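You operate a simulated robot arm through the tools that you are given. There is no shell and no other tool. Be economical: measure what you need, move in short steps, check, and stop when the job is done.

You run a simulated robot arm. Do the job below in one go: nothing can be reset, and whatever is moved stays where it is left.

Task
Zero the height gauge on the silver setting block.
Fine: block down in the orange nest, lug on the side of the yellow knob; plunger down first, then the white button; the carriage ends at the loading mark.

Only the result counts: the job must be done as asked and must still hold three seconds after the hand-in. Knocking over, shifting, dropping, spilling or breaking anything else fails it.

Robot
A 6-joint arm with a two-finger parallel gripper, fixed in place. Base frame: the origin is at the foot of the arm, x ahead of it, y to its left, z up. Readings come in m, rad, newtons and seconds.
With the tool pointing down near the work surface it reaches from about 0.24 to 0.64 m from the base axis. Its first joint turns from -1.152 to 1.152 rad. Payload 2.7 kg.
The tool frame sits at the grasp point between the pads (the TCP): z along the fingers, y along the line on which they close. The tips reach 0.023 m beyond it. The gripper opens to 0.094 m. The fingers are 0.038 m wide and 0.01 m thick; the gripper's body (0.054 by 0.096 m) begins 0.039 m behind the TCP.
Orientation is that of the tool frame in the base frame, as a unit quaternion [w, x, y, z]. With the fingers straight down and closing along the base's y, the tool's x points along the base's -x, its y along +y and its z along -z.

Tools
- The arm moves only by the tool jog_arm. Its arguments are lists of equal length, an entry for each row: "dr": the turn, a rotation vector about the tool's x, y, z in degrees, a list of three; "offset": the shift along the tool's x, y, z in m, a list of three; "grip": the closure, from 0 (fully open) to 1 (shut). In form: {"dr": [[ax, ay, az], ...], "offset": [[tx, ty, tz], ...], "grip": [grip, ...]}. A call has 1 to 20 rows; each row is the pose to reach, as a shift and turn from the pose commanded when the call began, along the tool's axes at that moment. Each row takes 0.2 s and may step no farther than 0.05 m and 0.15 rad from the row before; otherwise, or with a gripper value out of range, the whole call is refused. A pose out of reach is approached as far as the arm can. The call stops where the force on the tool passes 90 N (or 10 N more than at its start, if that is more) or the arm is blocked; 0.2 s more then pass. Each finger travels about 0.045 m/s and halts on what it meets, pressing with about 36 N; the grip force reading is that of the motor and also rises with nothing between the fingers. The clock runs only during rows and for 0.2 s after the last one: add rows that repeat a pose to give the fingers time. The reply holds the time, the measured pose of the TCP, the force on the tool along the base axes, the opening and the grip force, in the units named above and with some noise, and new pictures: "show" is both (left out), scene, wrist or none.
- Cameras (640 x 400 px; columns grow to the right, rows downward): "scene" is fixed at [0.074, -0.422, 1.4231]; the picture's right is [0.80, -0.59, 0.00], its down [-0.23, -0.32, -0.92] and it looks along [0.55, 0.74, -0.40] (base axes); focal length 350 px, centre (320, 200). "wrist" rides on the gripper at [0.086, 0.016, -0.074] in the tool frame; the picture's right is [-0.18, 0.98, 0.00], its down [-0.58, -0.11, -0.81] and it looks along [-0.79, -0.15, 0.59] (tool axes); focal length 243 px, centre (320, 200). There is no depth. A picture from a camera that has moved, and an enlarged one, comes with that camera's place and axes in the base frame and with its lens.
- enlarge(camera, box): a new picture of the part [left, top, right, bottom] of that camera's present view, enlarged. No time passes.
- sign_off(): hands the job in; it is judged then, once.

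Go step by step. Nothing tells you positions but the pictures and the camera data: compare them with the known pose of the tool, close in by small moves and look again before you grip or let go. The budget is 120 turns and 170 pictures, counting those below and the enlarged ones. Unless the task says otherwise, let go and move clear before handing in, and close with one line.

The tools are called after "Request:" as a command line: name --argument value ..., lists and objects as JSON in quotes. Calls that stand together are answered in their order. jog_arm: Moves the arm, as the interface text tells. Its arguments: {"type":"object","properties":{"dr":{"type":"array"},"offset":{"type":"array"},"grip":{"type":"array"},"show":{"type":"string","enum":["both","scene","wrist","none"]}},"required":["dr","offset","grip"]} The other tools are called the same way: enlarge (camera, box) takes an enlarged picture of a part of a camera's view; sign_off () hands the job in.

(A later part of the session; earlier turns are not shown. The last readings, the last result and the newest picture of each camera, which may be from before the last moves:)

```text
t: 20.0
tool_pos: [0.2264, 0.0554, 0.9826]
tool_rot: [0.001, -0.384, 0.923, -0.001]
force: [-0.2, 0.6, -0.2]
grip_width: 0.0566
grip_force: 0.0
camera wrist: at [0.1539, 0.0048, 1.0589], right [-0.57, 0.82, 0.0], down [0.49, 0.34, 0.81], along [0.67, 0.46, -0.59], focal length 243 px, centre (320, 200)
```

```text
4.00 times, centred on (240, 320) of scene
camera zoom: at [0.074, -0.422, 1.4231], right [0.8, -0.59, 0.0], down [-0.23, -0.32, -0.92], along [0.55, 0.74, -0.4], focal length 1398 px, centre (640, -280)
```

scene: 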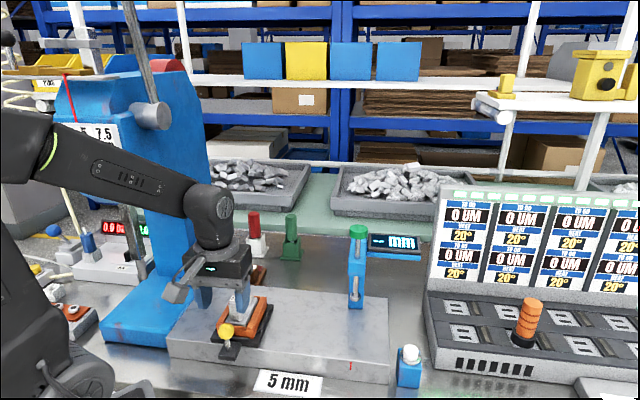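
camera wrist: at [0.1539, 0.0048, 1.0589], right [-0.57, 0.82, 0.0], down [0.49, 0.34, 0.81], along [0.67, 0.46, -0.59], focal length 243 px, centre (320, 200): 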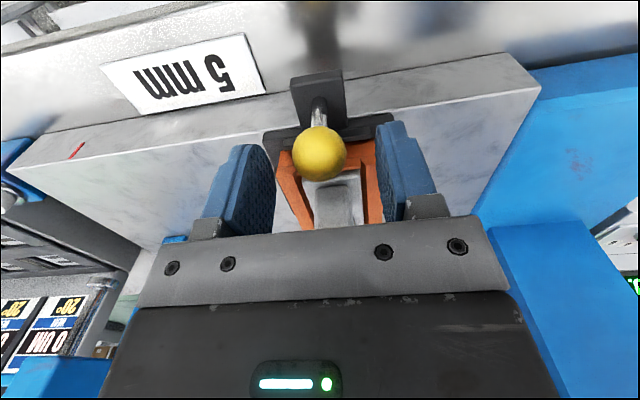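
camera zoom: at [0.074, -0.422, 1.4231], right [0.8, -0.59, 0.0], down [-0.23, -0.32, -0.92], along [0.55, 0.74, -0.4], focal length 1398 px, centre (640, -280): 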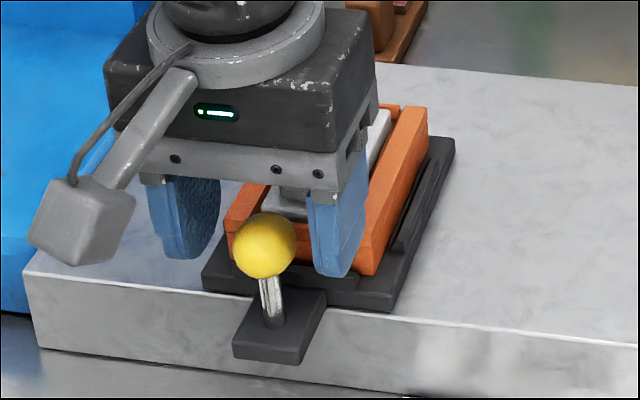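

The ball is between the pads. I'll close on it.

Request:
jog_arm --dr '[[0, 0, 0], [0, 0, 0], [0, 0, 0], [0, 0, 0]]' --offset '[[0, 0, 0], [0, 0, 0], [0, 0, 0], [0, 0, 0]]' --grip '[1, 1, 1, 1]' --show "wrist"

Request:
enlarge --camera "scene" --box '[190, 270, 290, 370]'

```text
t: 21.0
tool_pos: [0.2254, 0.0553, 0.9837]
tool_rot: [0.001, -0.385, 0.923, -0.001]
force: [0.0, 0.4, -3.0]
grip_width: 0.0274
grip_force: 45.2
camera wrist: at [0.1539, 0.0048, 1.0591], right [-0.57, 0.82, 0.0], down [0.49, 0.34, 0.81], along [0.67, 0.46, -0.59], focal length 243 px, centre (320, 200)
```

wrist: 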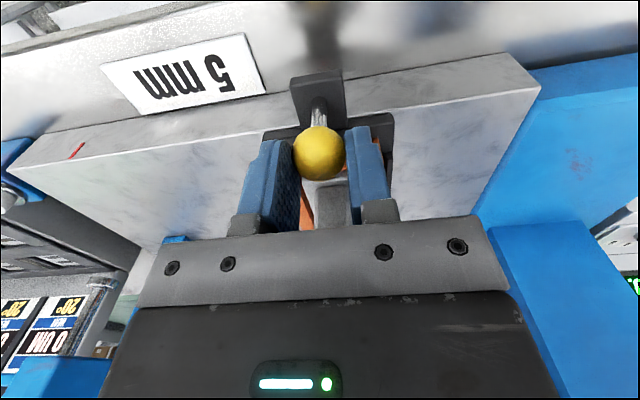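

```text
4.00 times, centred on (240, 320) of scene
camera zoom: at [0.074, -0.422, 1.4231], right [0.8, -0.59, 0.0], down [-0.23, -0.32, -0.92], along [0.55, 0.74, -0.4], focal length 1398 px, centre (640, -280)
```

zoom: 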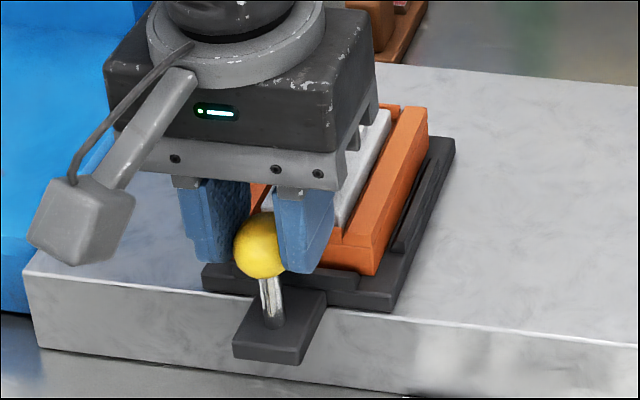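

The knob is held. I'll slide the carriage gently by 3 cm toward the plunger and check that it follows, looking for a mark it was covering.

Request:
jog_arm --dr '[[0, 0, 0], [0, 0, 0], [0, 0, 0], [0, 0, 0]]' --offset '[[0, -0.008, 0], [0, -0.018, 0], [0, -0.03, 0], [0, -0.03, 0]]' --grip '[1, 1, 1, 1]' --show "wrist"

Request:
enlarge --camera "scene" --box '[170, 270, 290, 370]'

```text
t: 22.0
tool_pos: [0.248, 0.0351, 0.984]
tool_rot: [0.0, -0.385, 0.923, -0.001]
force: [-0.6, -1.0, -0.5]
grip_width: 0.0272
grip_force: 45.2
camera wrist: at [0.1752, -0.0164, 1.0591], right [-0.57, 0.82, 0.0], down [0.49, 0.34, 0.81], along [0.67, 0.46, -0.59], focal length 243 px, centre (320, 200)
```

wrist: 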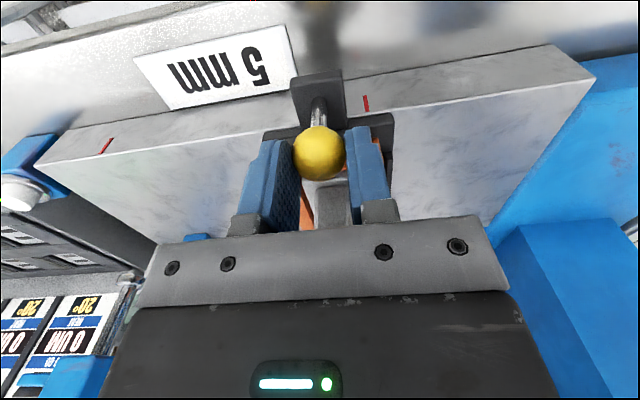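

```text
4.00 times, centred on (230, 320) of scene
camera zoom: at [0.0739, -0.4221, 1.4231], right [0.8, -0.59, 0.0], down [-0.23, -0.32, -0.92], along [0.55, 0.74, -0.4], focal length 1398 px, centre (680, -280)
```

zoom: 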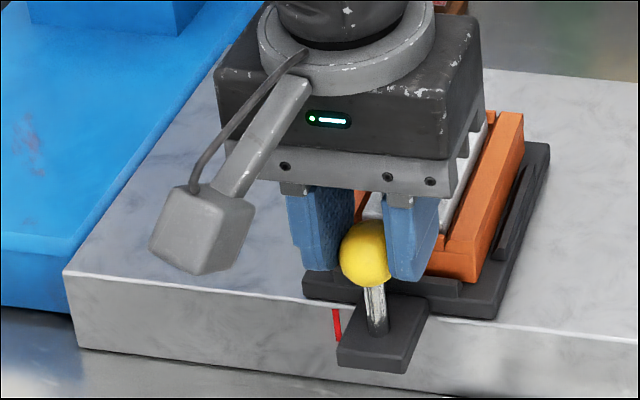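

The arm was covering a red loading mark exactly at its start position. The second mark, under the plunger, is about 0.219 m along. I'll slide most of the way and check clearance to the plunger.

Request:
jog_arm --dr '[[0, 0, 0], [0, 0, 0], [0, 0, 0], [0, 0, 0], [0, 0, 0], [0, 0, 0], [0, 0, 0]]' --offset '[[0, -0.015, 0], [0, -0.035, 0], [0, -0.055, 0], [0, -0.075, 0], [0, -0.095, 0], [0, -0.11, 0], [0, -0.11, 0]]' --grip '[1, 1, 1, 1, 1, 1, 1]'

Request:
enlarge --camera "scene" --box '[270, 220, 430, 390]'

```text
t: 23.6
tool_pos: [0.3243, -0.0435, 0.9825]
tool_rot: [0.0, -0.384, 0.923, 0.0]
force: [-5.6, -7.2, -1.2]
grip_width: 0.0271
grip_force: 45.1
camera wrist: at [0.2531, -0.0944, 1.0591], right [-0.57, 0.82, 0.0], down [0.49, 0.34, 0.81], along [0.66, 0.46, -0.59], focal length 243 px, centre (320, 200)
```

scene: 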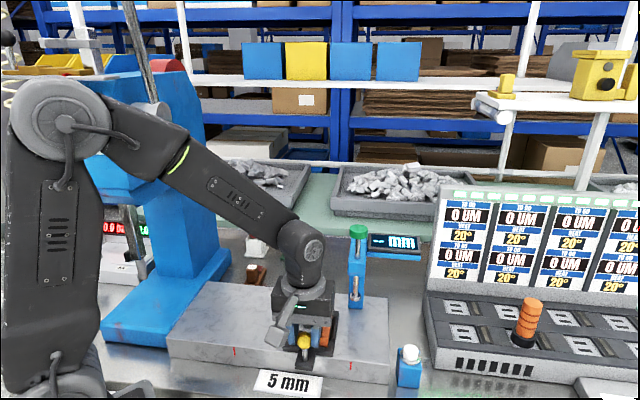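
wrist: 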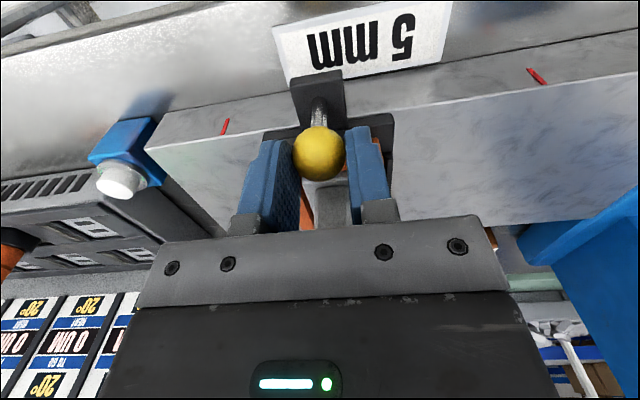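

```text
2.35 times, centred on (350, 305) of scene
camera zoom: at [0.0738, -0.4222, 1.423], right [0.8, -0.59, 0.0], down [-0.23, -0.32, -0.92], along [0.55, 0.74, -0.4], focal length 823 px, centre (249, -47)
```

zoom: 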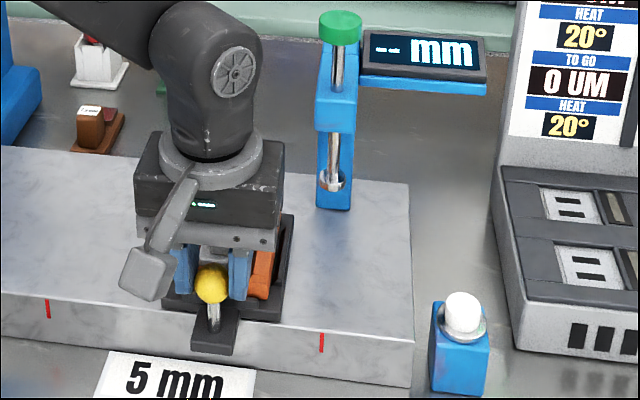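

The carriage slides freely and both red marks are visible. I'll cover the remaining 79 mm to the measuring mark.

Request:
jog_arm --dr '[[0, 0, 0], [0, 0, 0], [0, 0, 0], [0, 0, 0], [0, 0, 0], [0, 0, 0]]' --offset '[[0.0005, -0.015, 0], [0.0007, -0.035, 0], [0.001, -0.055, 0], [0.001, -0.07, 0], [0.001, -0.079, 0], [0.001, -0.079, 0]]' --grip '[1, 1, 1, 1, 1, 1]'

Request:
enlarge --camera "scene" --box '[290, 220, 430, 390]'

```text
t: 25.0
tool_pos: [0.3798, -0.0998, 0.9846]
tool_rot: [-0.001, -0.383, 0.924, 0.001]
force: [5.8, 7.0, -28.2]
grip_width: 0.0272
grip_force: 44.7
camera wrist: at [0.309, -0.1504, 1.0594], right [-0.57, 0.82, 0.0], down [0.49, 0.34, 0.81], along [0.66, 0.46, -0.59], focal length 243 px, centre (320, 200)
```

scene: 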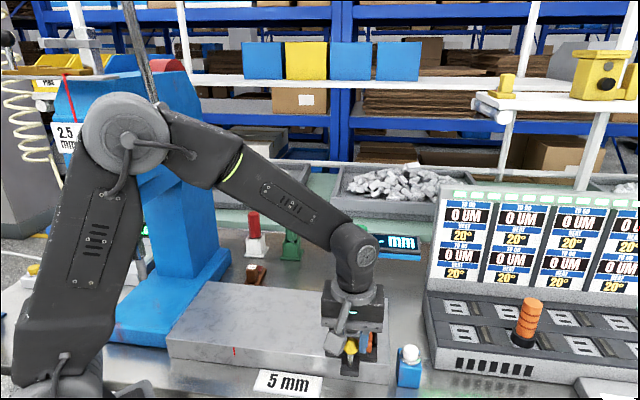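
wrist: 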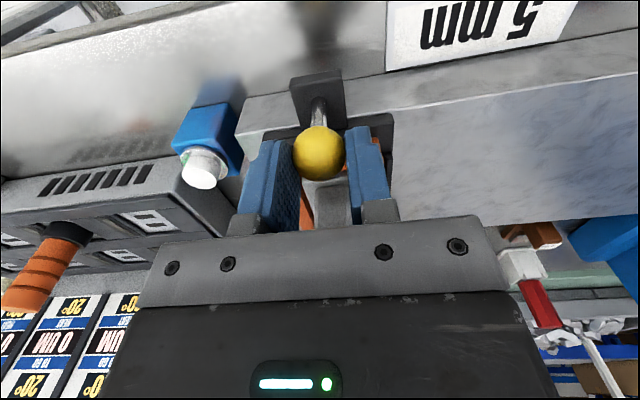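

```text
2.35 times, centred on (360, 305) of scene
camera zoom: at [0.0745, -0.4219, 1.4231], right [0.8, -0.59, 0.0], down [-0.24, -0.32, -0.92], along [0.55, 0.74, -0.4], focal length 823 px, centre (226, -47)
```

zoom: 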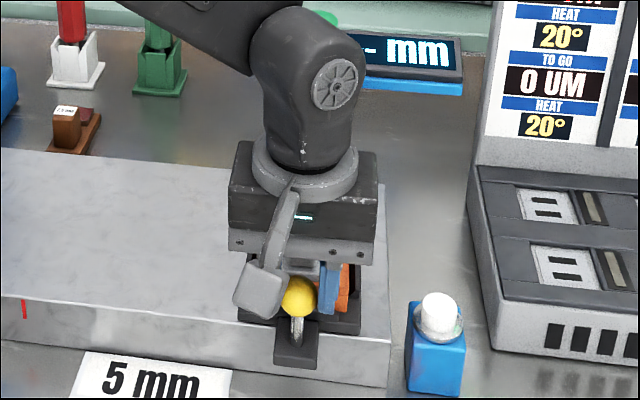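

The carriage is at the measuring mark. I'll let go of the knob and rise straight up, then back away.

Request:
jog_arm --dr '[[0, 0, 0], [0, 0, 0], [0, 0, 0], [0, 0, 0]]' --offset '[[0, 0, 0], [0, 0, 0], [0, 0, 0], [0, 0, 0]]' --grip '[0.4, 0.4, 0.4, 0.4]' --show "none"

```text
t: 26.0
tool_pos: [0.3803, -0.0998, 0.9851]
tool_rot: [0.0, -0.384, 0.923, -0.002]
force: [-0.6, 0.7, -0.4]
grip_width: 0.0563
grip_force: 0.1
```

Request:
jog_arm --dr '[[0, 0, 0], [0, 0, 0], [0, 0, 0], [0, 0, 0], [0, 0, 0], [0, 0, 0]]' --offset '[[0, 0, -0.03], [0, 0, -0.06], [0.02, 0, -0.09], [0.04, 0.03, -0.12], [0.05, 0.06, -0.15], [0.05, 0.06, -0.15]]' --grip '[0.4, 0.4, 0.4, 0.4, 0.4, 0.4]'

Request:
enlarge --camera "scene" --box '[300, 220, 430, 390]'

```text
t: 27.4
tool_pos: [0.3035, -0.0927, 1.1353]
tool_rot: [0.001, -0.384, 0.923, 0.0]
force: [-0.8, 0.3, 0.0]
grip_width: 0.0564
grip_force: 0.0
camera wrist: at [0.2307, -0.1432, 1.21], right [-0.57, 0.82, 0.0], down [0.49, 0.34, 0.81], along [0.66, 0.46, -0.59], focal length 243 px, centre (320, 200)
```

scene: 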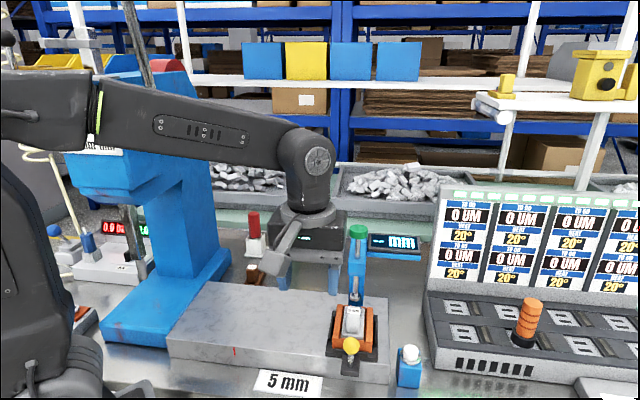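
wrist: 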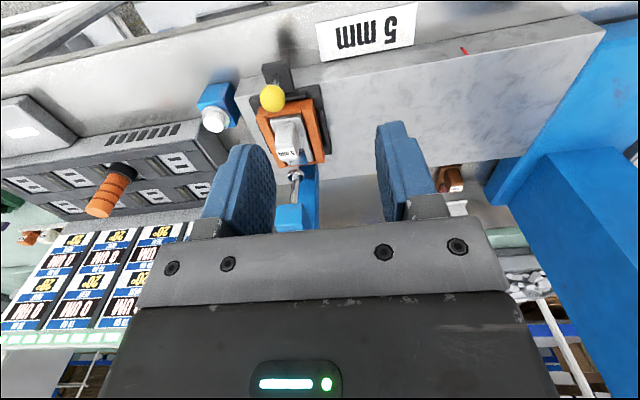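

```text
2.35 times, centred on (365, 305) of scene
camera zoom: at [0.0739, -0.422, 1.4231], right [0.8, -0.59, 0.0], down [-0.23, -0.32, -0.92], along [0.55, 0.74, -0.4], focal length 823 px, centre (214, -47)
```

zoom: 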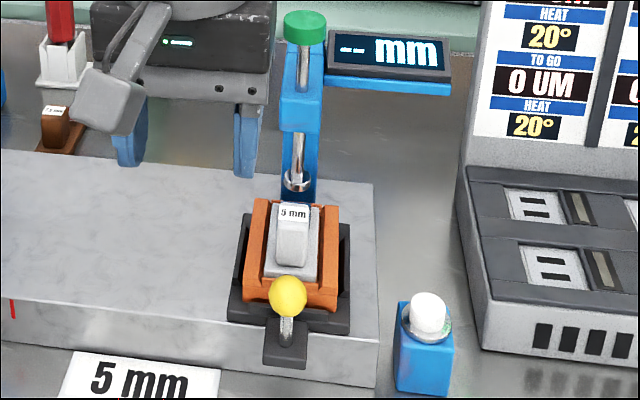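

The block is under the plunger, lug clear of the spindle. Triangulation puts the green cap at about (0.444, −0.033) with its top near z = 1.143. I'll rise, close the fingers, and move over it.

Request:
jog_arm --dr '[[0, 0, 0], [0, 0, 0], [0, 0, 0], [0, 0, 0], [0, 0, 0], [0, 0, 0], [0, 0, 0]]' --offset '[[0, 0, -0.035], [0, 0, -0.07], [-0.035, -0.015, -0.07], [-0.07, -0.03, -0.07], [-0.105, -0.045, -0.07], [-0.1408, -0.0582, -0.07], [-0.1408, -0.0582, -0.07]]' --grip '[1, 1, 1, 1, 1, 1, 1]'

Request:
enlarge --camera "scene" --box '[310, 180, 410, 280]'

```text
t: 29.0
tool_pos: [0.4428, -0.033, 1.2042]
tool_rot: [0.001, -0.384, 0.924, -0.002]
force: [0.3, 0.2, 0.5]
grip_width: 0.0001
grip_force: 36.1
camera wrist: at [0.371, -0.0837, 1.2801], right [-0.57, 0.82, 0.0], down [0.49, 0.34, 0.81], along [0.67, 0.46, -0.59], focal length 243 px, centre (320, 200)
```

scene: 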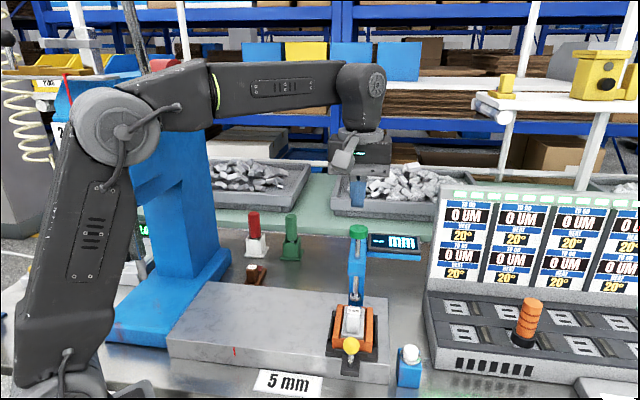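
wrist: 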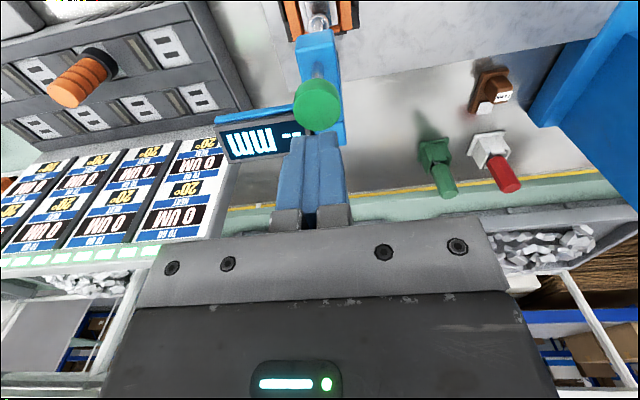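

```text
4.00 times, centred on (360, 230) of scene
camera zoom: at [0.074, -0.422, 1.4231], right [0.8, -0.59, 0.0], down [-0.23, -0.32, -0.92], along [0.55, 0.74, -0.4], focal length 1398 px, centre (160, 80)
```

zoom: 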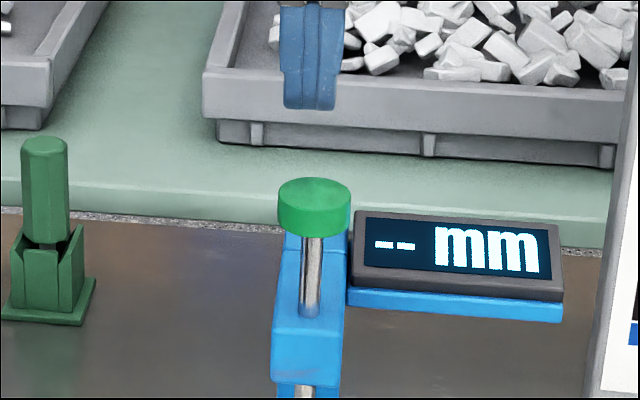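

The fingertips are over the cap. I'll correct by 2 mm and lower until just near contact.

Request:
jog_arm --dr '[[0, 0, 0], [0, 0, 0], [0, 0, 0]]' --offset '[[0.002, -0.002, 0.018], [0.002, -0.002, 0.034], [0.002, -0.002, 0.034]]' --grip '[1, 1, 1]' --show "none"

Request:
enlarge --camera "scene" --box '[310, 200, 410, 320]'

```text
t: 29.8
tool_pos: [0.4419, -0.0369, 1.17]
tool_rot: [0.0, -0.384, 0.923, -0.001]
force: [1.0, 0.0, 0.9]
grip_width: 0.0
grip_force: 36.7
```

```text
3.33 times, centred on (360, 260) of scene
camera zoom: at [0.074, -0.422, 1.4231], right [0.8, -0.59, 0.0], down [-0.23, -0.32, -0.92], along [0.55, 0.74, -0.4], focal length 1165 px, centre (187, 0)
```

zoom: 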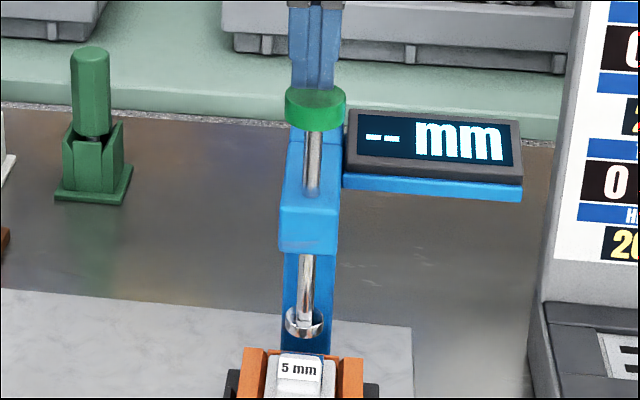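

The tips are at the cap, so I'll press down in small steps.

Request:
jog_arm --dr '[[0, 0, 0], [0, 0, 0], [0, 0, 0], [0, 0, 0], [0, 0, 0]]' --offset '[[0, 0, 0.005], [0, 0, 0.01], [0, 0, 0.015], [0, 0, 0.02], [0, 0, 0.02]]' --grip '[1, 1, 1, 1, 1]' --show "none"

Request:
enlarge --camera "scene" --box '[310, 200, 410, 320]'

```text
t: 31.0
tool_pos: [0.4424, -0.0355, 1.1492]
tool_rot: [0.0, -0.384, 0.923, -0.001]
force: [-0.2, 0.9, 0.1]
grip_width: 0.0
grip_force: 36.1
```

```text
3.33 times, centred on (360, 260) of scene
camera zoom: at [0.0739, -0.422, 1.4231], right [0.8, -0.59, 0.0], down [-0.23, -0.32, -0.92], along [0.55, 0.74, -0.4], focal length 1165 px, centre (187, 0)
```

zoom: 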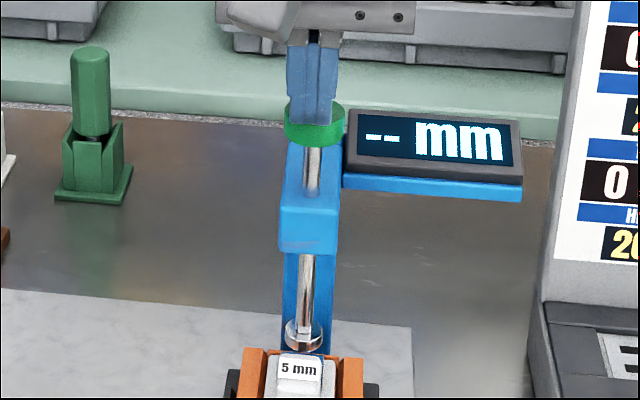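

The plunger moves down easily, so I'll continue until it seats on the step.

Request:
jog_arm --dr '[[0, 0, 0], [0, 0, 0], [0, 0, 0], [0, 0, 0], [0, 0, 0]]' --offset '[[0, 0, 0.004], [0, 0, 0.008], [0, 0, 0.012], [0, 0, 0.016], [0, 0, 0.016]]' --grip '[1, 1, 1, 1, 1]' --show "none"

Request:
enlarge --camera "scene" --box '[310, 200, 410, 320]'

```text
t: 32.2
tool_pos: [0.4428, -0.0361, 1.1339]
tool_rot: [0.001, -0.385, 0.923, -0.002]
force: [0.7, 1.2, 0.7]
grip_width: 0.0
grip_force: 35.5
```

```text
3.33 times, centred on (360, 260) of scene
camera zoom: at [0.0739, -0.422, 1.4231], right [0.8, -0.59, 0.0], down [-0.23, -0.32, -0.92], along [0.55, 0.74, -0.4], focal length 1165 px, centre (187, 0)
```

zoom: 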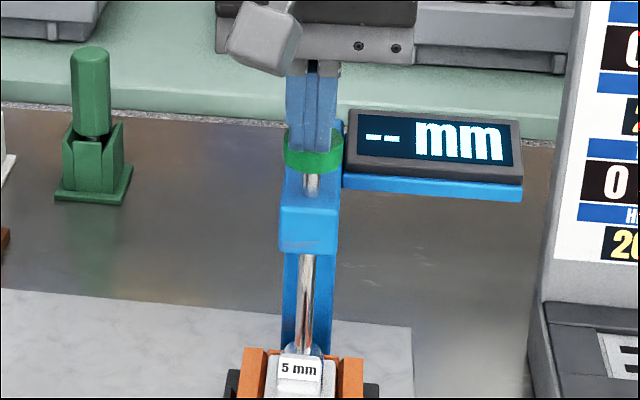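

Request:
jog_arm --dr '[[0, 0, 0], [0, 0, 0], [0, 0, 0], [0, 0, 0], [0, 0, 0]]' --offset '[[0, 0, 0.003], [0, 0, 0.006], [0, 0, 0.009], [0, 0, 0.012], [0, 0, 0.012]]' --grip '[1, 1, 1, 1, 1]' --show "none"

Request:
enlarge --camera "scene" --box '[310, 200, 410, 320]'

```text
t: 33.4
tool_pos: [0.4426, -0.0356, 1.1293]
tool_rot: [0.009, -0.384, 0.923, -0.005]
force: [-19.4, 7.2, 59.4]
grip_width: 0.0001
grip_force: 35.9
```

```text
3.33 times, centred on (360, 260) of scene
camera zoom: at [0.0725, -0.4218, 1.4233], right [0.8, -0.59, 0.0], down [-0.23, -0.32, -0.92], along [0.55, 0.74, -0.39], focal length 1165 px, centre (187, 0)
```

zoom: 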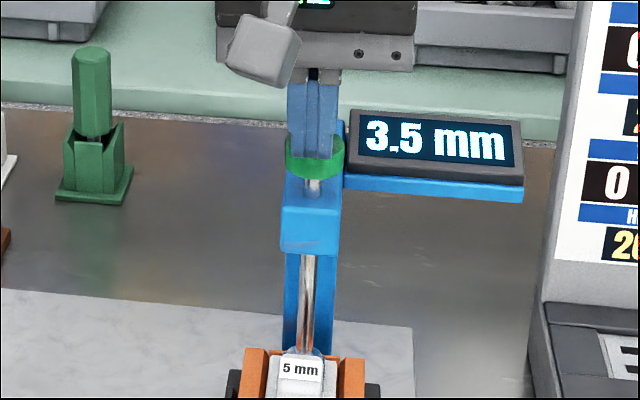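

The plunger has seated and the display reads 3.5 mm. I'll ease off by lifting, and see whether it stays down.

Request:
jog_arm --dr '[[0, 0, 0], [0, 0, 0], [0, 0, 0], [0, 0, 0]]' --offset '[[0, 0, -0.004], [0, 0, -0.008], [0, 0, -0.02], [0, 0, -0.05]]' --grip '[1, 1, 1, 1]' --show "wrist"

Request:
enlarge --camera "scene" --box '[310, 200, 410, 320]'

```text
t: 34.4
tool_pos: [0.4432, -0.0359, 1.1696]
tool_rot: [0.0, -0.384, 0.924, -0.001]
force: [-1.0, -0.3, 0.1]
grip_width: 0.0001
grip_force: 35.6
camera wrist: at [0.3715, -0.0871, 1.2462], right [-0.57, 0.82, 0.0], down [0.49, 0.34, 0.81], along [0.66, 0.46, -0.59], focal length 243 px, centre (320, 200)
```

wrist: 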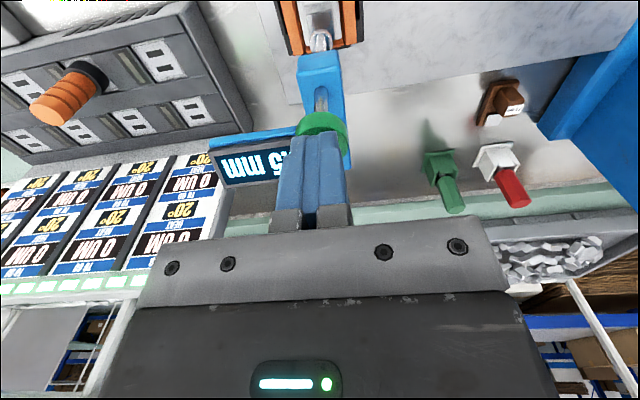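

```text
3.33 times, centred on (360, 260) of scene
camera zoom: at [0.0739, -0.422, 1.4231], right [0.8, -0.59, 0.0], down [-0.23, -0.32, -0.92], along [0.55, 0.74, -0.4], focal length 1165 px, centre (187, 0)
```

zoom: 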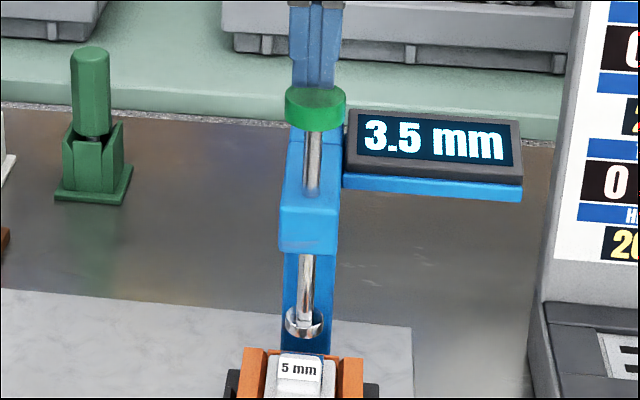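

The plunger springs back and the display holds 3.5 mm. Now the white button, at about (0.473, −0.148) with its top near z = 0.935. I'll rise, cross over, and tilt the tool 15° so the wrist stays clear of the display, then hover above it.

Request:
jog_arm --dr '[[0, 0, 0], [0, 0, 0], [0, 0, 0], [0, -5, 0], [0, -10, 0], [0, -15, 0], [0, -15, 0], [0, -15, 0], [0, -15, 0]]' --offset '[[0, 0, -0.03], [0.025, -0.025, -0.03], [0.05, -0.055, -0.03], [0.0643, -0.085, -0.03], [0.0643, -0.101, 0.0], [0.0643, -0.101, 0.04], [0.0643, -0.101, 0.08], [0.0643, -0.101, 0.12], [0.0643, -0.101, 0.13]]' --grip '[1, 1, 1, 1, 1, 1, 1, 1, 1]'

Request:
enlarge --camera "scene" --box '[340, 220, 460, 390]'

```text
t: 36.4
tool_pos: [0.4701, -0.1528, 1.0418]
tool_rot: [0.121, -0.381, 0.915, 0.049]
force: [-0.2, 0.7, -0.8]
grip_width: 0.0
grip_force: 36.2
camera wrist: at [0.3862, -0.2162, 1.093], right [-0.57, 0.82, 0.04], down [0.32, 0.18, 0.93], along [0.75, 0.55, -0.37], focal length 243 px, centre (320, 200)
```

scene: 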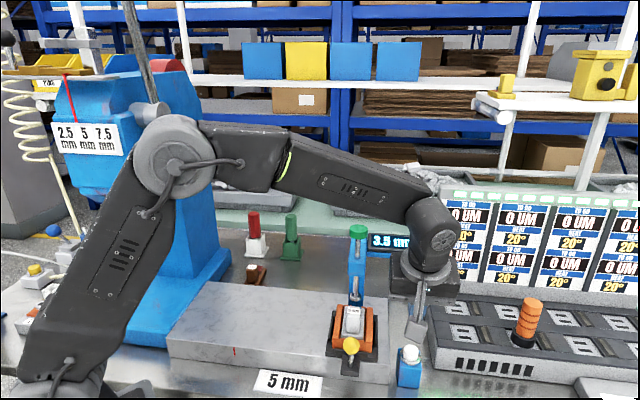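
wrist: 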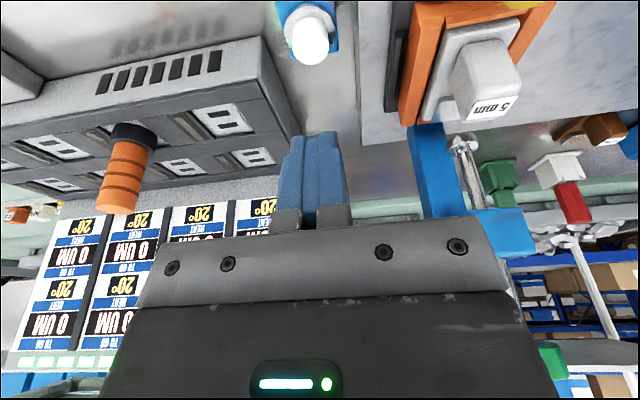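

```text
2.35 times, centred on (400, 305) of scene
camera zoom: at [0.074, -0.422, 1.4231], right [0.8, -0.59, 0.0], down [-0.23, -0.32, -0.92], along [0.55, 0.74, -0.4], focal length 823 px, centre (132, -47)
```

zoom: 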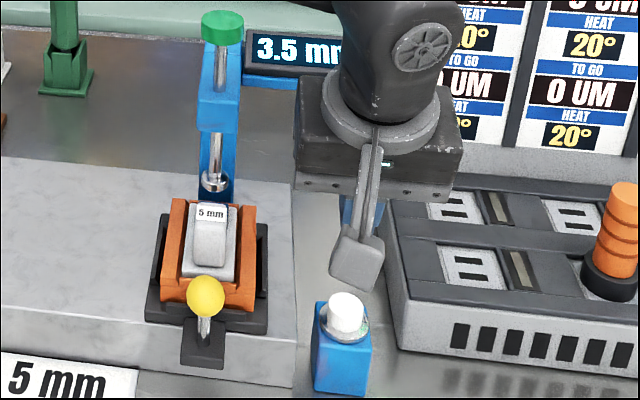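

The button top is near (0.4765, −0.1485, 0.934). I'll lower the tips to about 15 mm above it with a small correction.

Request:
jog_arm --dr '[[0, 0, 0], [0, 0, 0], [0, 0, 0]]' --offset '[[0.0083, -0.0015, 0.034], [0.0167, -0.0015, 0.068], [0.0167, -0.0015, 0.068]]' --grip '[1, 1, 1]' --show "wrist"

Request:
enlarge --camera "scene" --box '[360, 280, 460, 390]'

```text
t: 37.2
tool_pos: [0.4735, -0.1534, 0.9717]
tool_rot: [0.121, -0.38, 0.916, 0.048]
force: [-0.4, -0.6, 0.5]
grip_width: 0.0001
grip_force: 36.6
camera wrist: at [0.3891, -0.216, 1.0229], right [-0.57, 0.82, 0.04], down [0.32, 0.18, 0.93], along [0.75, 0.55, -0.37], focal length 243 px, centre (320, 200)
```

wrist: 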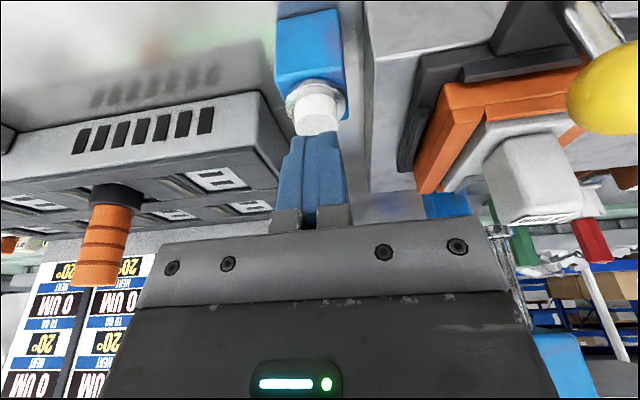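

```text
3.64 times, centred on (410, 335) of scene
camera zoom: at [0.074, -0.422, 1.4231], right [0.8, -0.59, 0.0], down [-0.23, -0.32, -0.92], along [0.55, 0.74, -0.4], focal length 1271 px, centre (-7, -291)
```

zoom: 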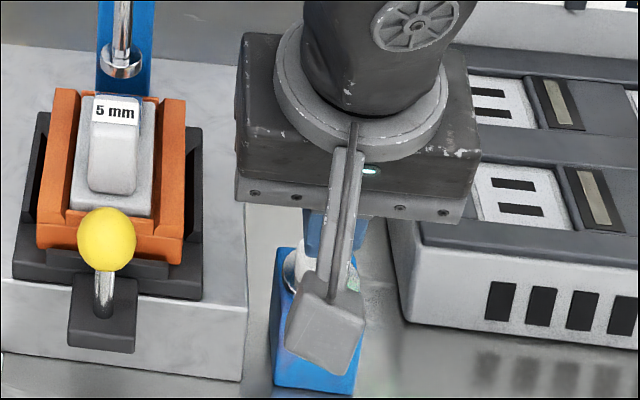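

The tips line up with the white button. I'll press straight down in small steps.

Request:
jog_arm --dr '[[0, 0, 0], [0, 0, 0], [0, 0, 0], [0, 0, 0], [0, 0, 0]]' --offset '[[0.001, 0, 0.0039], [0.0021, 0, 0.0077], [0.0031, 0, 0.0116], [0.0041, 0, 0.0155], [0.0041, 0, 0.0155]]' --grip '[1, 1, 1, 1, 1]' --show "scene"

Request:
enlarge --camera "wrist" --box '[240, 50, 400, 190]'

```text
t: 38.4
tool_pos: [0.4723, -0.1545, 0.9563]
tool_rot: [0.122, -0.38, 0.916, 0.049]
force: [0.4, -0.7, 0.9]
grip_width: 0.0
grip_force: 36.2
```

scene: 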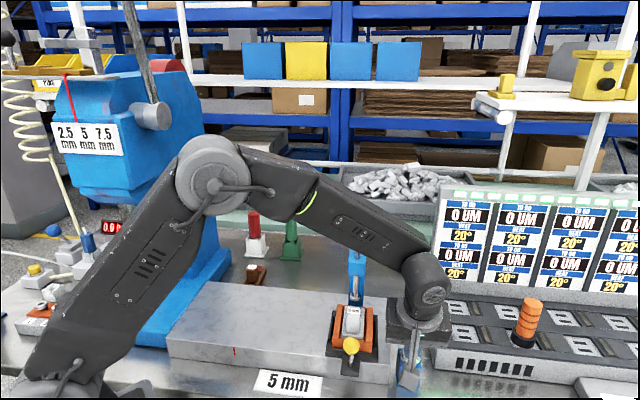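

```text
2.86 times, centred on (320, 120) of wrist
camera zoom: at [0.3886, -0.2158, 1.0069], right [-0.57, 0.82, 0.04], down [0.32, 0.18, 0.93], along [0.75, 0.55, -0.37], focal length 693 px, centre (320, 429)
```

zoom: 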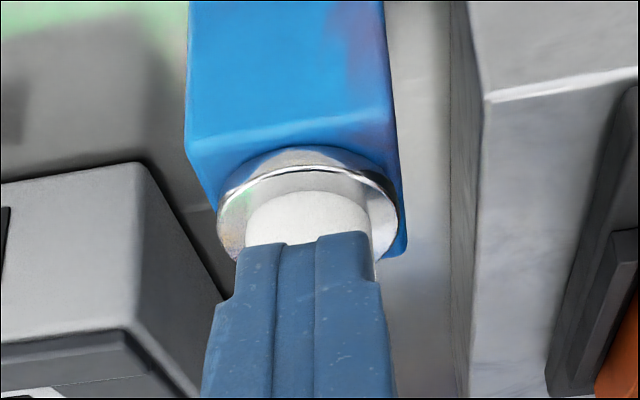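

Request:
jog_arm --dr '[[0, 0, 0], [0, 0, 0], [0, 0, 0], [0, 0, 0], [0, 0, 0]]' --offset '[[0.0005, 0, 0.0019], [0.001, 0, 0.0039], [0.0016, 0, 0.0058], [0.0021, 0, 0.0077], [0.0021, 0, 0.0077]]' --grip '[1, 1, 1, 1, 1]' --show "none"

Request:
enlarge --camera "wrist" --box '[240, 50, 400, 190]'

Request:
enlarge --camera "scene" --box '[340, 220, 440, 320]'

```text
t: 39.6
tool_pos: [0.4719, -0.1539, 0.9475]
tool_rot: [0.121, -0.381, 0.915, 0.048]
force: [0.2, -1.4, 3.4]
grip_width: 0.0
grip_force: 36.5
```

```text
2.86 times, centred on (320, 120) of wrist
camera zoom: at [0.3883, -0.216, 0.9989], right [-0.57, 0.82, 0.04], down [0.32, 0.18, 0.93], along [0.75, 0.55, -0.37], focal length 693 px, centre (320, 429)
```

zoom: 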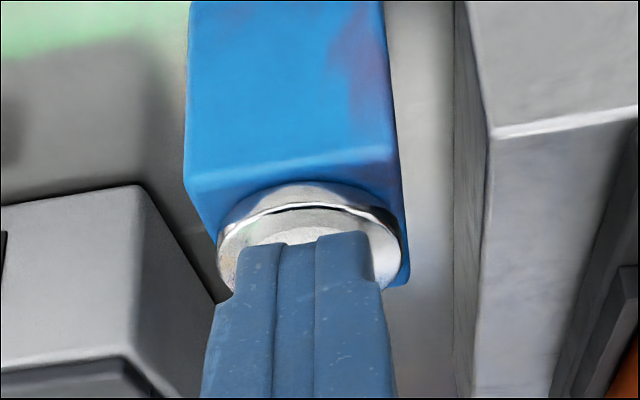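

```text
4.00 times, centred on (390, 270) of scene
camera zoom: at [0.0739, -0.4221, 1.4231], right [0.8, -0.59, 0.0], down [-0.23, -0.32, -0.92], along [0.55, 0.74, -0.4], focal length 1398 px, centre (40, -80)
```

zoom: 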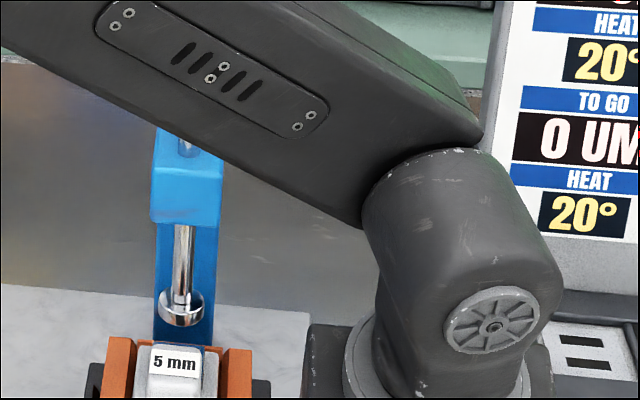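

The button is going in with a light force. I'll press a bit further to its stop.

Request:
jog_arm --dr '[[0, 0, 0], [0, 0, 0], [0, 0, 0], [0, 0, 0]]' --offset '[[0.0004, 0, 0.0015], [0.0008, 0, 0.0029], [0.0012, 0, 0.0044], [0.0012, 0, 0.0044]]' --grip '[1, 1, 1, 1]' --show "none"

Request:
enlarge --camera "wrist" --box '[240, 50, 400, 190]'

```text
t: 40.6
tool_pos: [0.4728, -0.1545, 0.945]
tool_rot: [0.123, -0.381, 0.915, 0.048]
force: [-10.3, 3.3, 27.7]
grip_width: 0.0
grip_force: 36.0
```

```text
2.86 times, centred on (320, 120) of wrist
camera zoom: at [0.3882, -0.2159, 0.9961], right [-0.57, 0.82, 0.04], down [0.32, 0.18, 0.93], along [0.75, 0.55, -0.36], focal length 693 px, centre (320, 429)
```

zoom: 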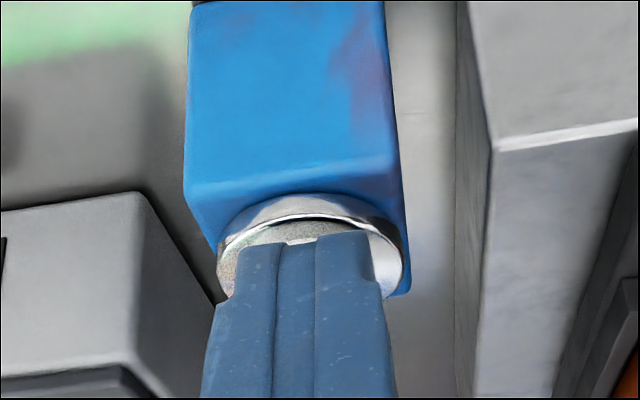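

The button reached its stop at 28 N. I'll lift off and read the display.

Request:
jog_arm --dr '[[0, 0, 0], [0, 0, 0], [0, 0, 0], [0, 0, 0], [0, 5, 0], [0, 10, 0], [0, 15, 0], [0, 15, 0]]' --offset '[[-0.0026, 0, -0.0097], [-0.0078, 0, -0.029], [-0.0155, 0, -0.058], [-0.0233, 0, -0.087], [-0.035, 0, -0.13], [-0.0466, 0, -0.174], [-0.0518, 0, -0.193], [-0.0518, 0, -0.193]]' --grip '[1, 1, 1, 1, 1, 1, 1, 1]'

Request:
enlarge --camera "scene" --box '[330, 210, 450, 390]'

```text
t: 42.4
tool_pos: [0.4705, -0.1533, 1.1432]
tool_rot: [0.0, -0.383, 0.924, -0.002]
force: [-0.1, 0.0, -0.2]
grip_width: 0.0
grip_force: 36.1
camera wrist: at [0.3993, -0.2036, 1.2198], right [-0.57, 0.82, 0.0], down [0.49, 0.34, 0.81], along [0.66, 0.45, -0.59], focal length 243 px, centre (320, 200)
```

scene: 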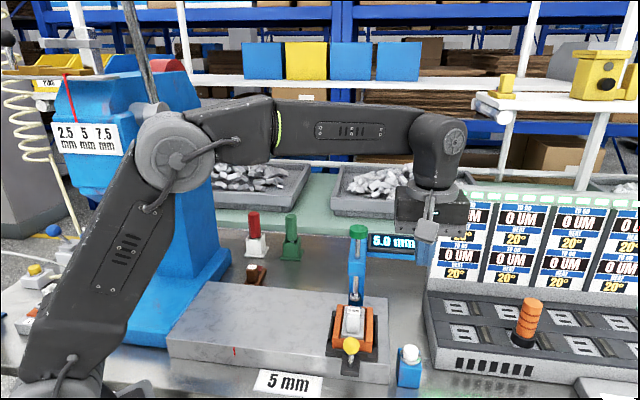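
wrist: 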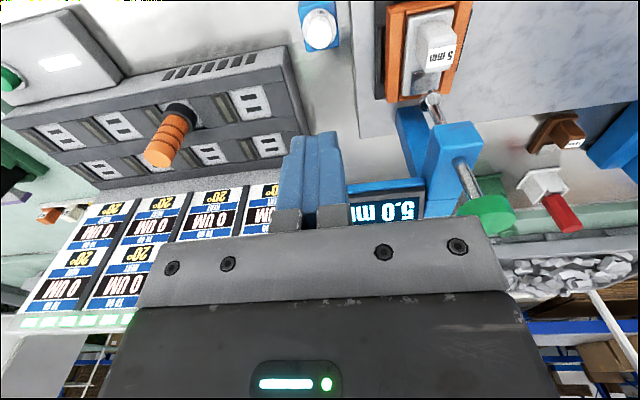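

```text
2.22 times, centred on (390, 300) of scene
camera zoom: at [0.074, -0.422, 1.4231], right [0.8, -0.59, 0.0], down [-0.23, -0.32, -0.92], along [0.55, 0.74, -0.4], focal length 777 px, centre (164, -22)
```

zoom: 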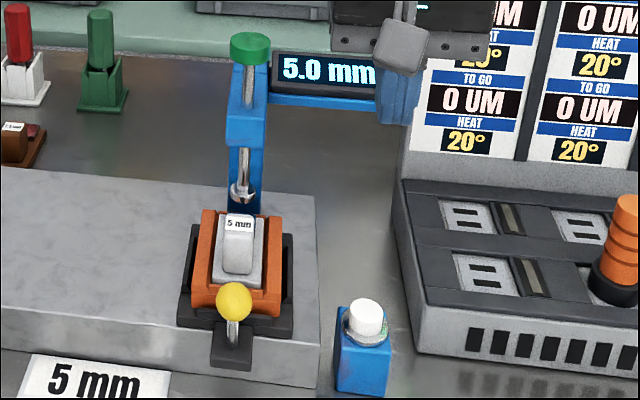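

The display reads 5.0 mm, so the zeroing is registered. I'll return to the knob and hover above it with the fingers open.

Request:
jog_arm --dr '[[0, 0, 0], [0, 0, 0], [0, 0, 0], [0, 0, 0], [0, 0, 0], [0, 0, 0]]' --offset '[[0.026, 0.01, 0], [0.026, 0.045, 0], [0.026, 0.08, 0.02], [0.026, 0.102, 0.05], [0.026, 0.102, 0.09], [0.026, 0.102, 0.09]]' --grip '[0.4, 0.4, 0.4, 0.4, 0.4, 0.4]'

```text
t: 43.8
tool_pos: [0.3805, -0.1003, 1.053]
tool_rot: [0.001, -0.385, 0.923, -0.001]
force: [0.8, -0.1, -0.6]
grip_width: 0.0563
grip_force: 0.1
camera wrist: at [0.3088, -0.1514, 1.1286], right [-0.57, 0.82, 0.0], down [0.49, 0.34, 0.81], along [0.67, 0.46, -0.59], focal length 243 px, centre (320, 200)
```

scene: 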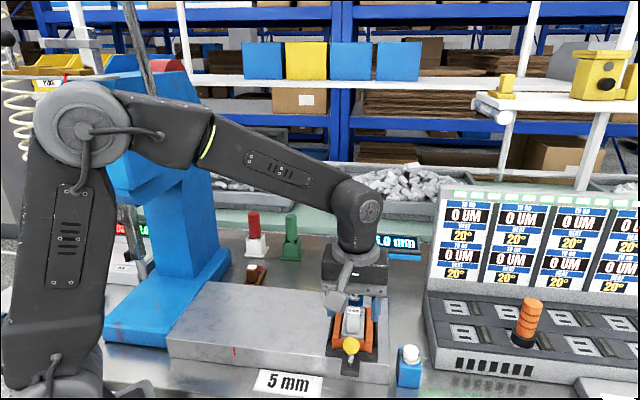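
wrist: 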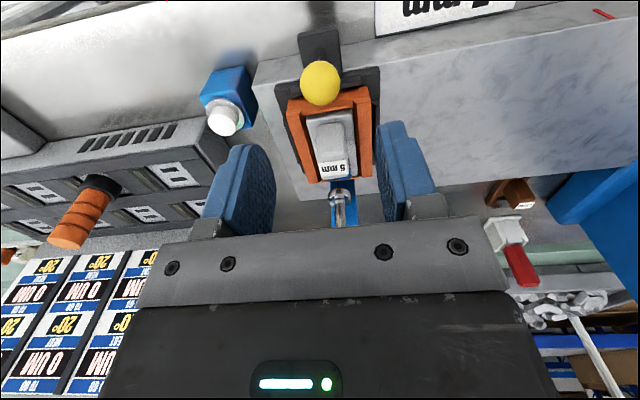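

Aligned as before. I'll descend around the knob and close.

Request:
jog_arm --dr '[[0, 0, 0], [0, 0, 0], [0, 0, 0], [0, 0, 0], [0, 0, 0], [0, 0, 0], [0, 0, 0]]' --offset '[[0, 0, 0.035], [0, 0, 0.07], [0, 0, 0.07], [0, 0, 0.07], [0, 0, 0.07], [0, 0, 0.07], [0, 0, 0.07]]' --grip '[0.4, 0.4, 0.4, 1, 1, 1, 1]' --show "wrist"

```text
t: 45.4
tool_pos: [0.3802, -0.1007, 0.9836]
tool_rot: [0.0, -0.383, 0.924, -0.001]
force: [0.4, -0.3, -3.7]
grip_width: 0.0271
grip_force: 45.5
camera wrist: at [0.3082, -0.1517, 1.0592], right [-0.57, 0.82, 0.0], down [0.49, 0.34, 0.81], along [0.67, 0.46, -0.59], focal length 243 px, centre (320, 200)
```

wrist: 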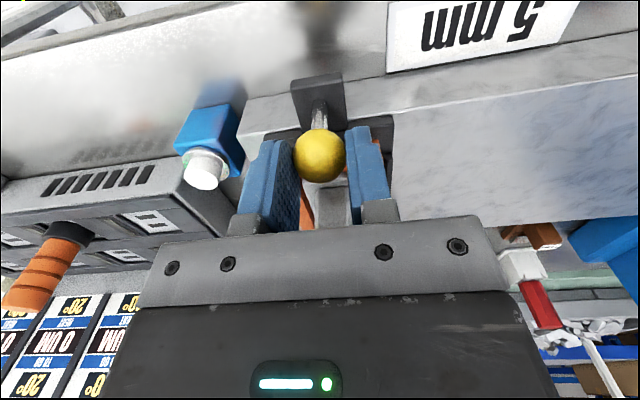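

The knob is held. I'll slide back most of the way toward the loading mark.

Request:
jog_arm --dr '[[0, 0, 0], [0, 0, 0], [0, 0, 0], [0, 0, 0], [0, 0, 0], [0, 0, 0], [0, 0, 0], [0, 0, 0], [0, 0, 0], [0, 0, 0], [0, 0, 0], [0, 0, 0], [0, 0, 0]]' --offset '[[0, 0.008, 0], [0, 0.02, 0], [0, 0.037, 0], [-0.0002, 0.055, 0], [-0.0002, 0.073, 0], [-0.0003, 0.091, 0], [-0.0003, 0.109, 0], [-0.0004, 0.127, 0], [-0.0005, 0.145, 0], [-0.0005, 0.163, 0], [-0.0005, 0.177, 0], [-0.0006, 0.185, 0], [-0.0006, 0.185, 0]]' --grip '[1, 1, 1, 1, 1, 1, 1, 1, 1, 1, 1, 1, 1]'

Request:
enlarge --camera "scene" --box '[190, 270, 310, 380]'

```text
t: 48.2
tool_pos: [0.2493, 0.0315, 0.982]
tool_rot: [0.001, -0.384, 0.923, -0.001]
force: [-9.4, -12.1, 21.4]
grip_width: 0.0275
grip_force: 44.7
camera wrist: at [0.1775, -0.0197, 1.058], right [-0.57, 0.82, 0.0], down [0.49, 0.34, 0.81], along [0.67, 0.46, -0.59], focal length 243 px, centre (320, 200)
```

scene: 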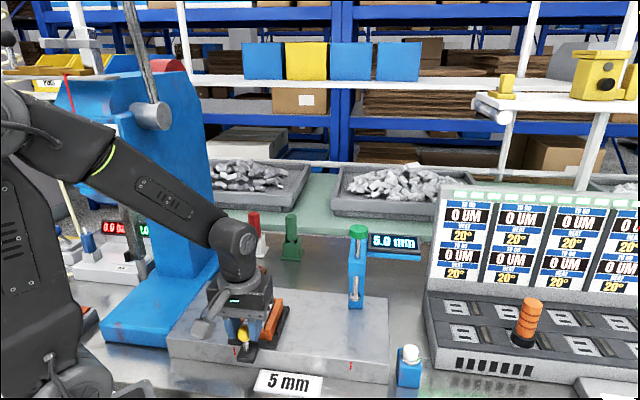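
wrist: 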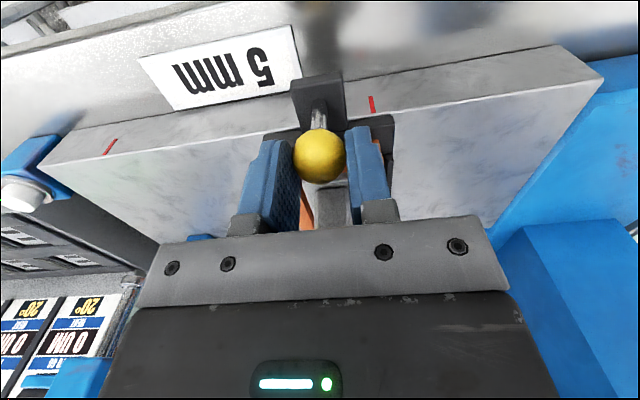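

```text
3.64 times, centred on (250, 325) of scene
camera zoom: at [0.0735, -0.4224, 1.423], right [0.8, -0.59, 0.0], down [-0.23, -0.32, -0.92], along [0.55, 0.74, -0.39], focal length 1271 px, centre (574, -254)
```

zoom: 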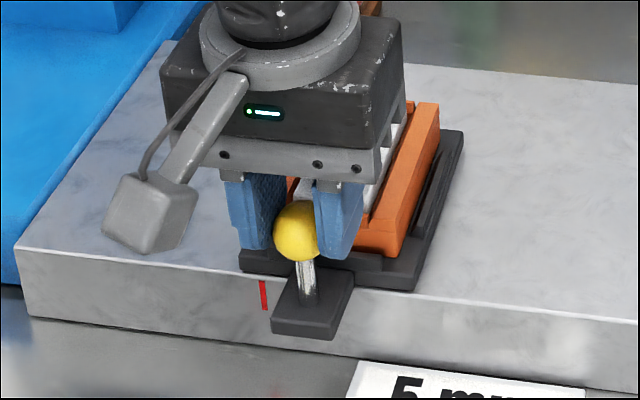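

The mark is visible just left of the arm. The last 34 mm brings the carriage back over it, relaxing the side load slightly.

Request:
jog_arm --dr '[[0, 0, 0], [0, 0, 0], [0, 0, 0], [0, 0, 0], [0, 0, 0]]' --offset '[[0.0008, 0.008, -0.001], [0.001, 0.018, -0.001], [0.001, 0.028, -0.001], [0.001, 0.0337, -0.001], [0.001, 0.0337, -0.001]]' --grip '[1, 1, 1, 1, 1]' --show "wrist"

Request:
enlarge --camera "scene" --box '[190, 270, 290, 370]'

```text
t: 49.4
tool_pos: [0.2248, 0.0548, 0.9829]
tool_rot: [0.0, -0.383, 0.924, -0.002]
force: [6.4, 8.6, -28.7]
grip_width: 0.0275
grip_force: 44.7
camera wrist: at [0.1538, 0.0034, 1.0591], right [-0.57, 0.82, 0.0], down [0.49, 0.34, 0.81], along [0.67, 0.46, -0.59], focal length 243 px, centre (320, 200)
```

wrist: 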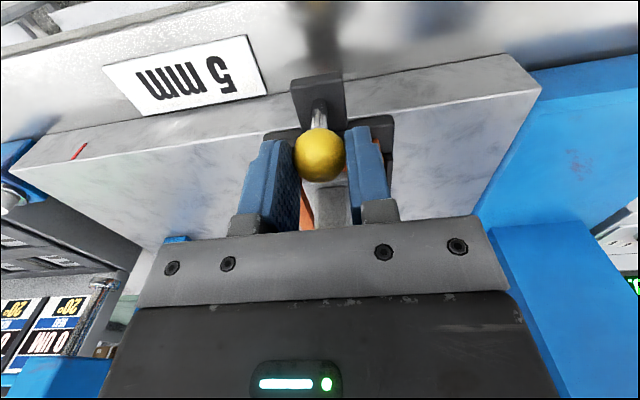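

```text
4.00 times, centred on (240, 320) of scene
camera zoom: at [0.0743, -0.4217, 1.4232], right [0.8, -0.59, 0.0], down [-0.23, -0.32, -0.92], along [0.55, 0.74, -0.4], focal length 1398 px, centre (640, -280)
```

zoom: 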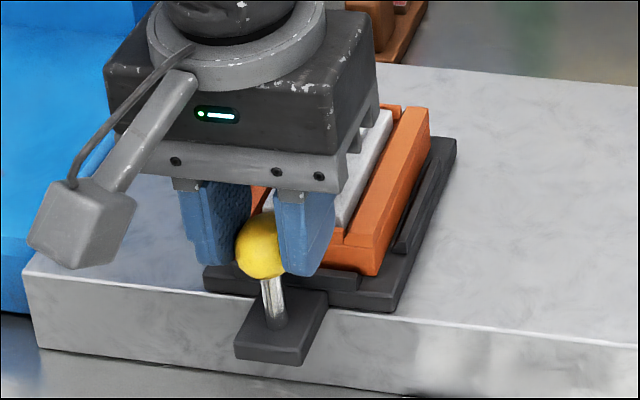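

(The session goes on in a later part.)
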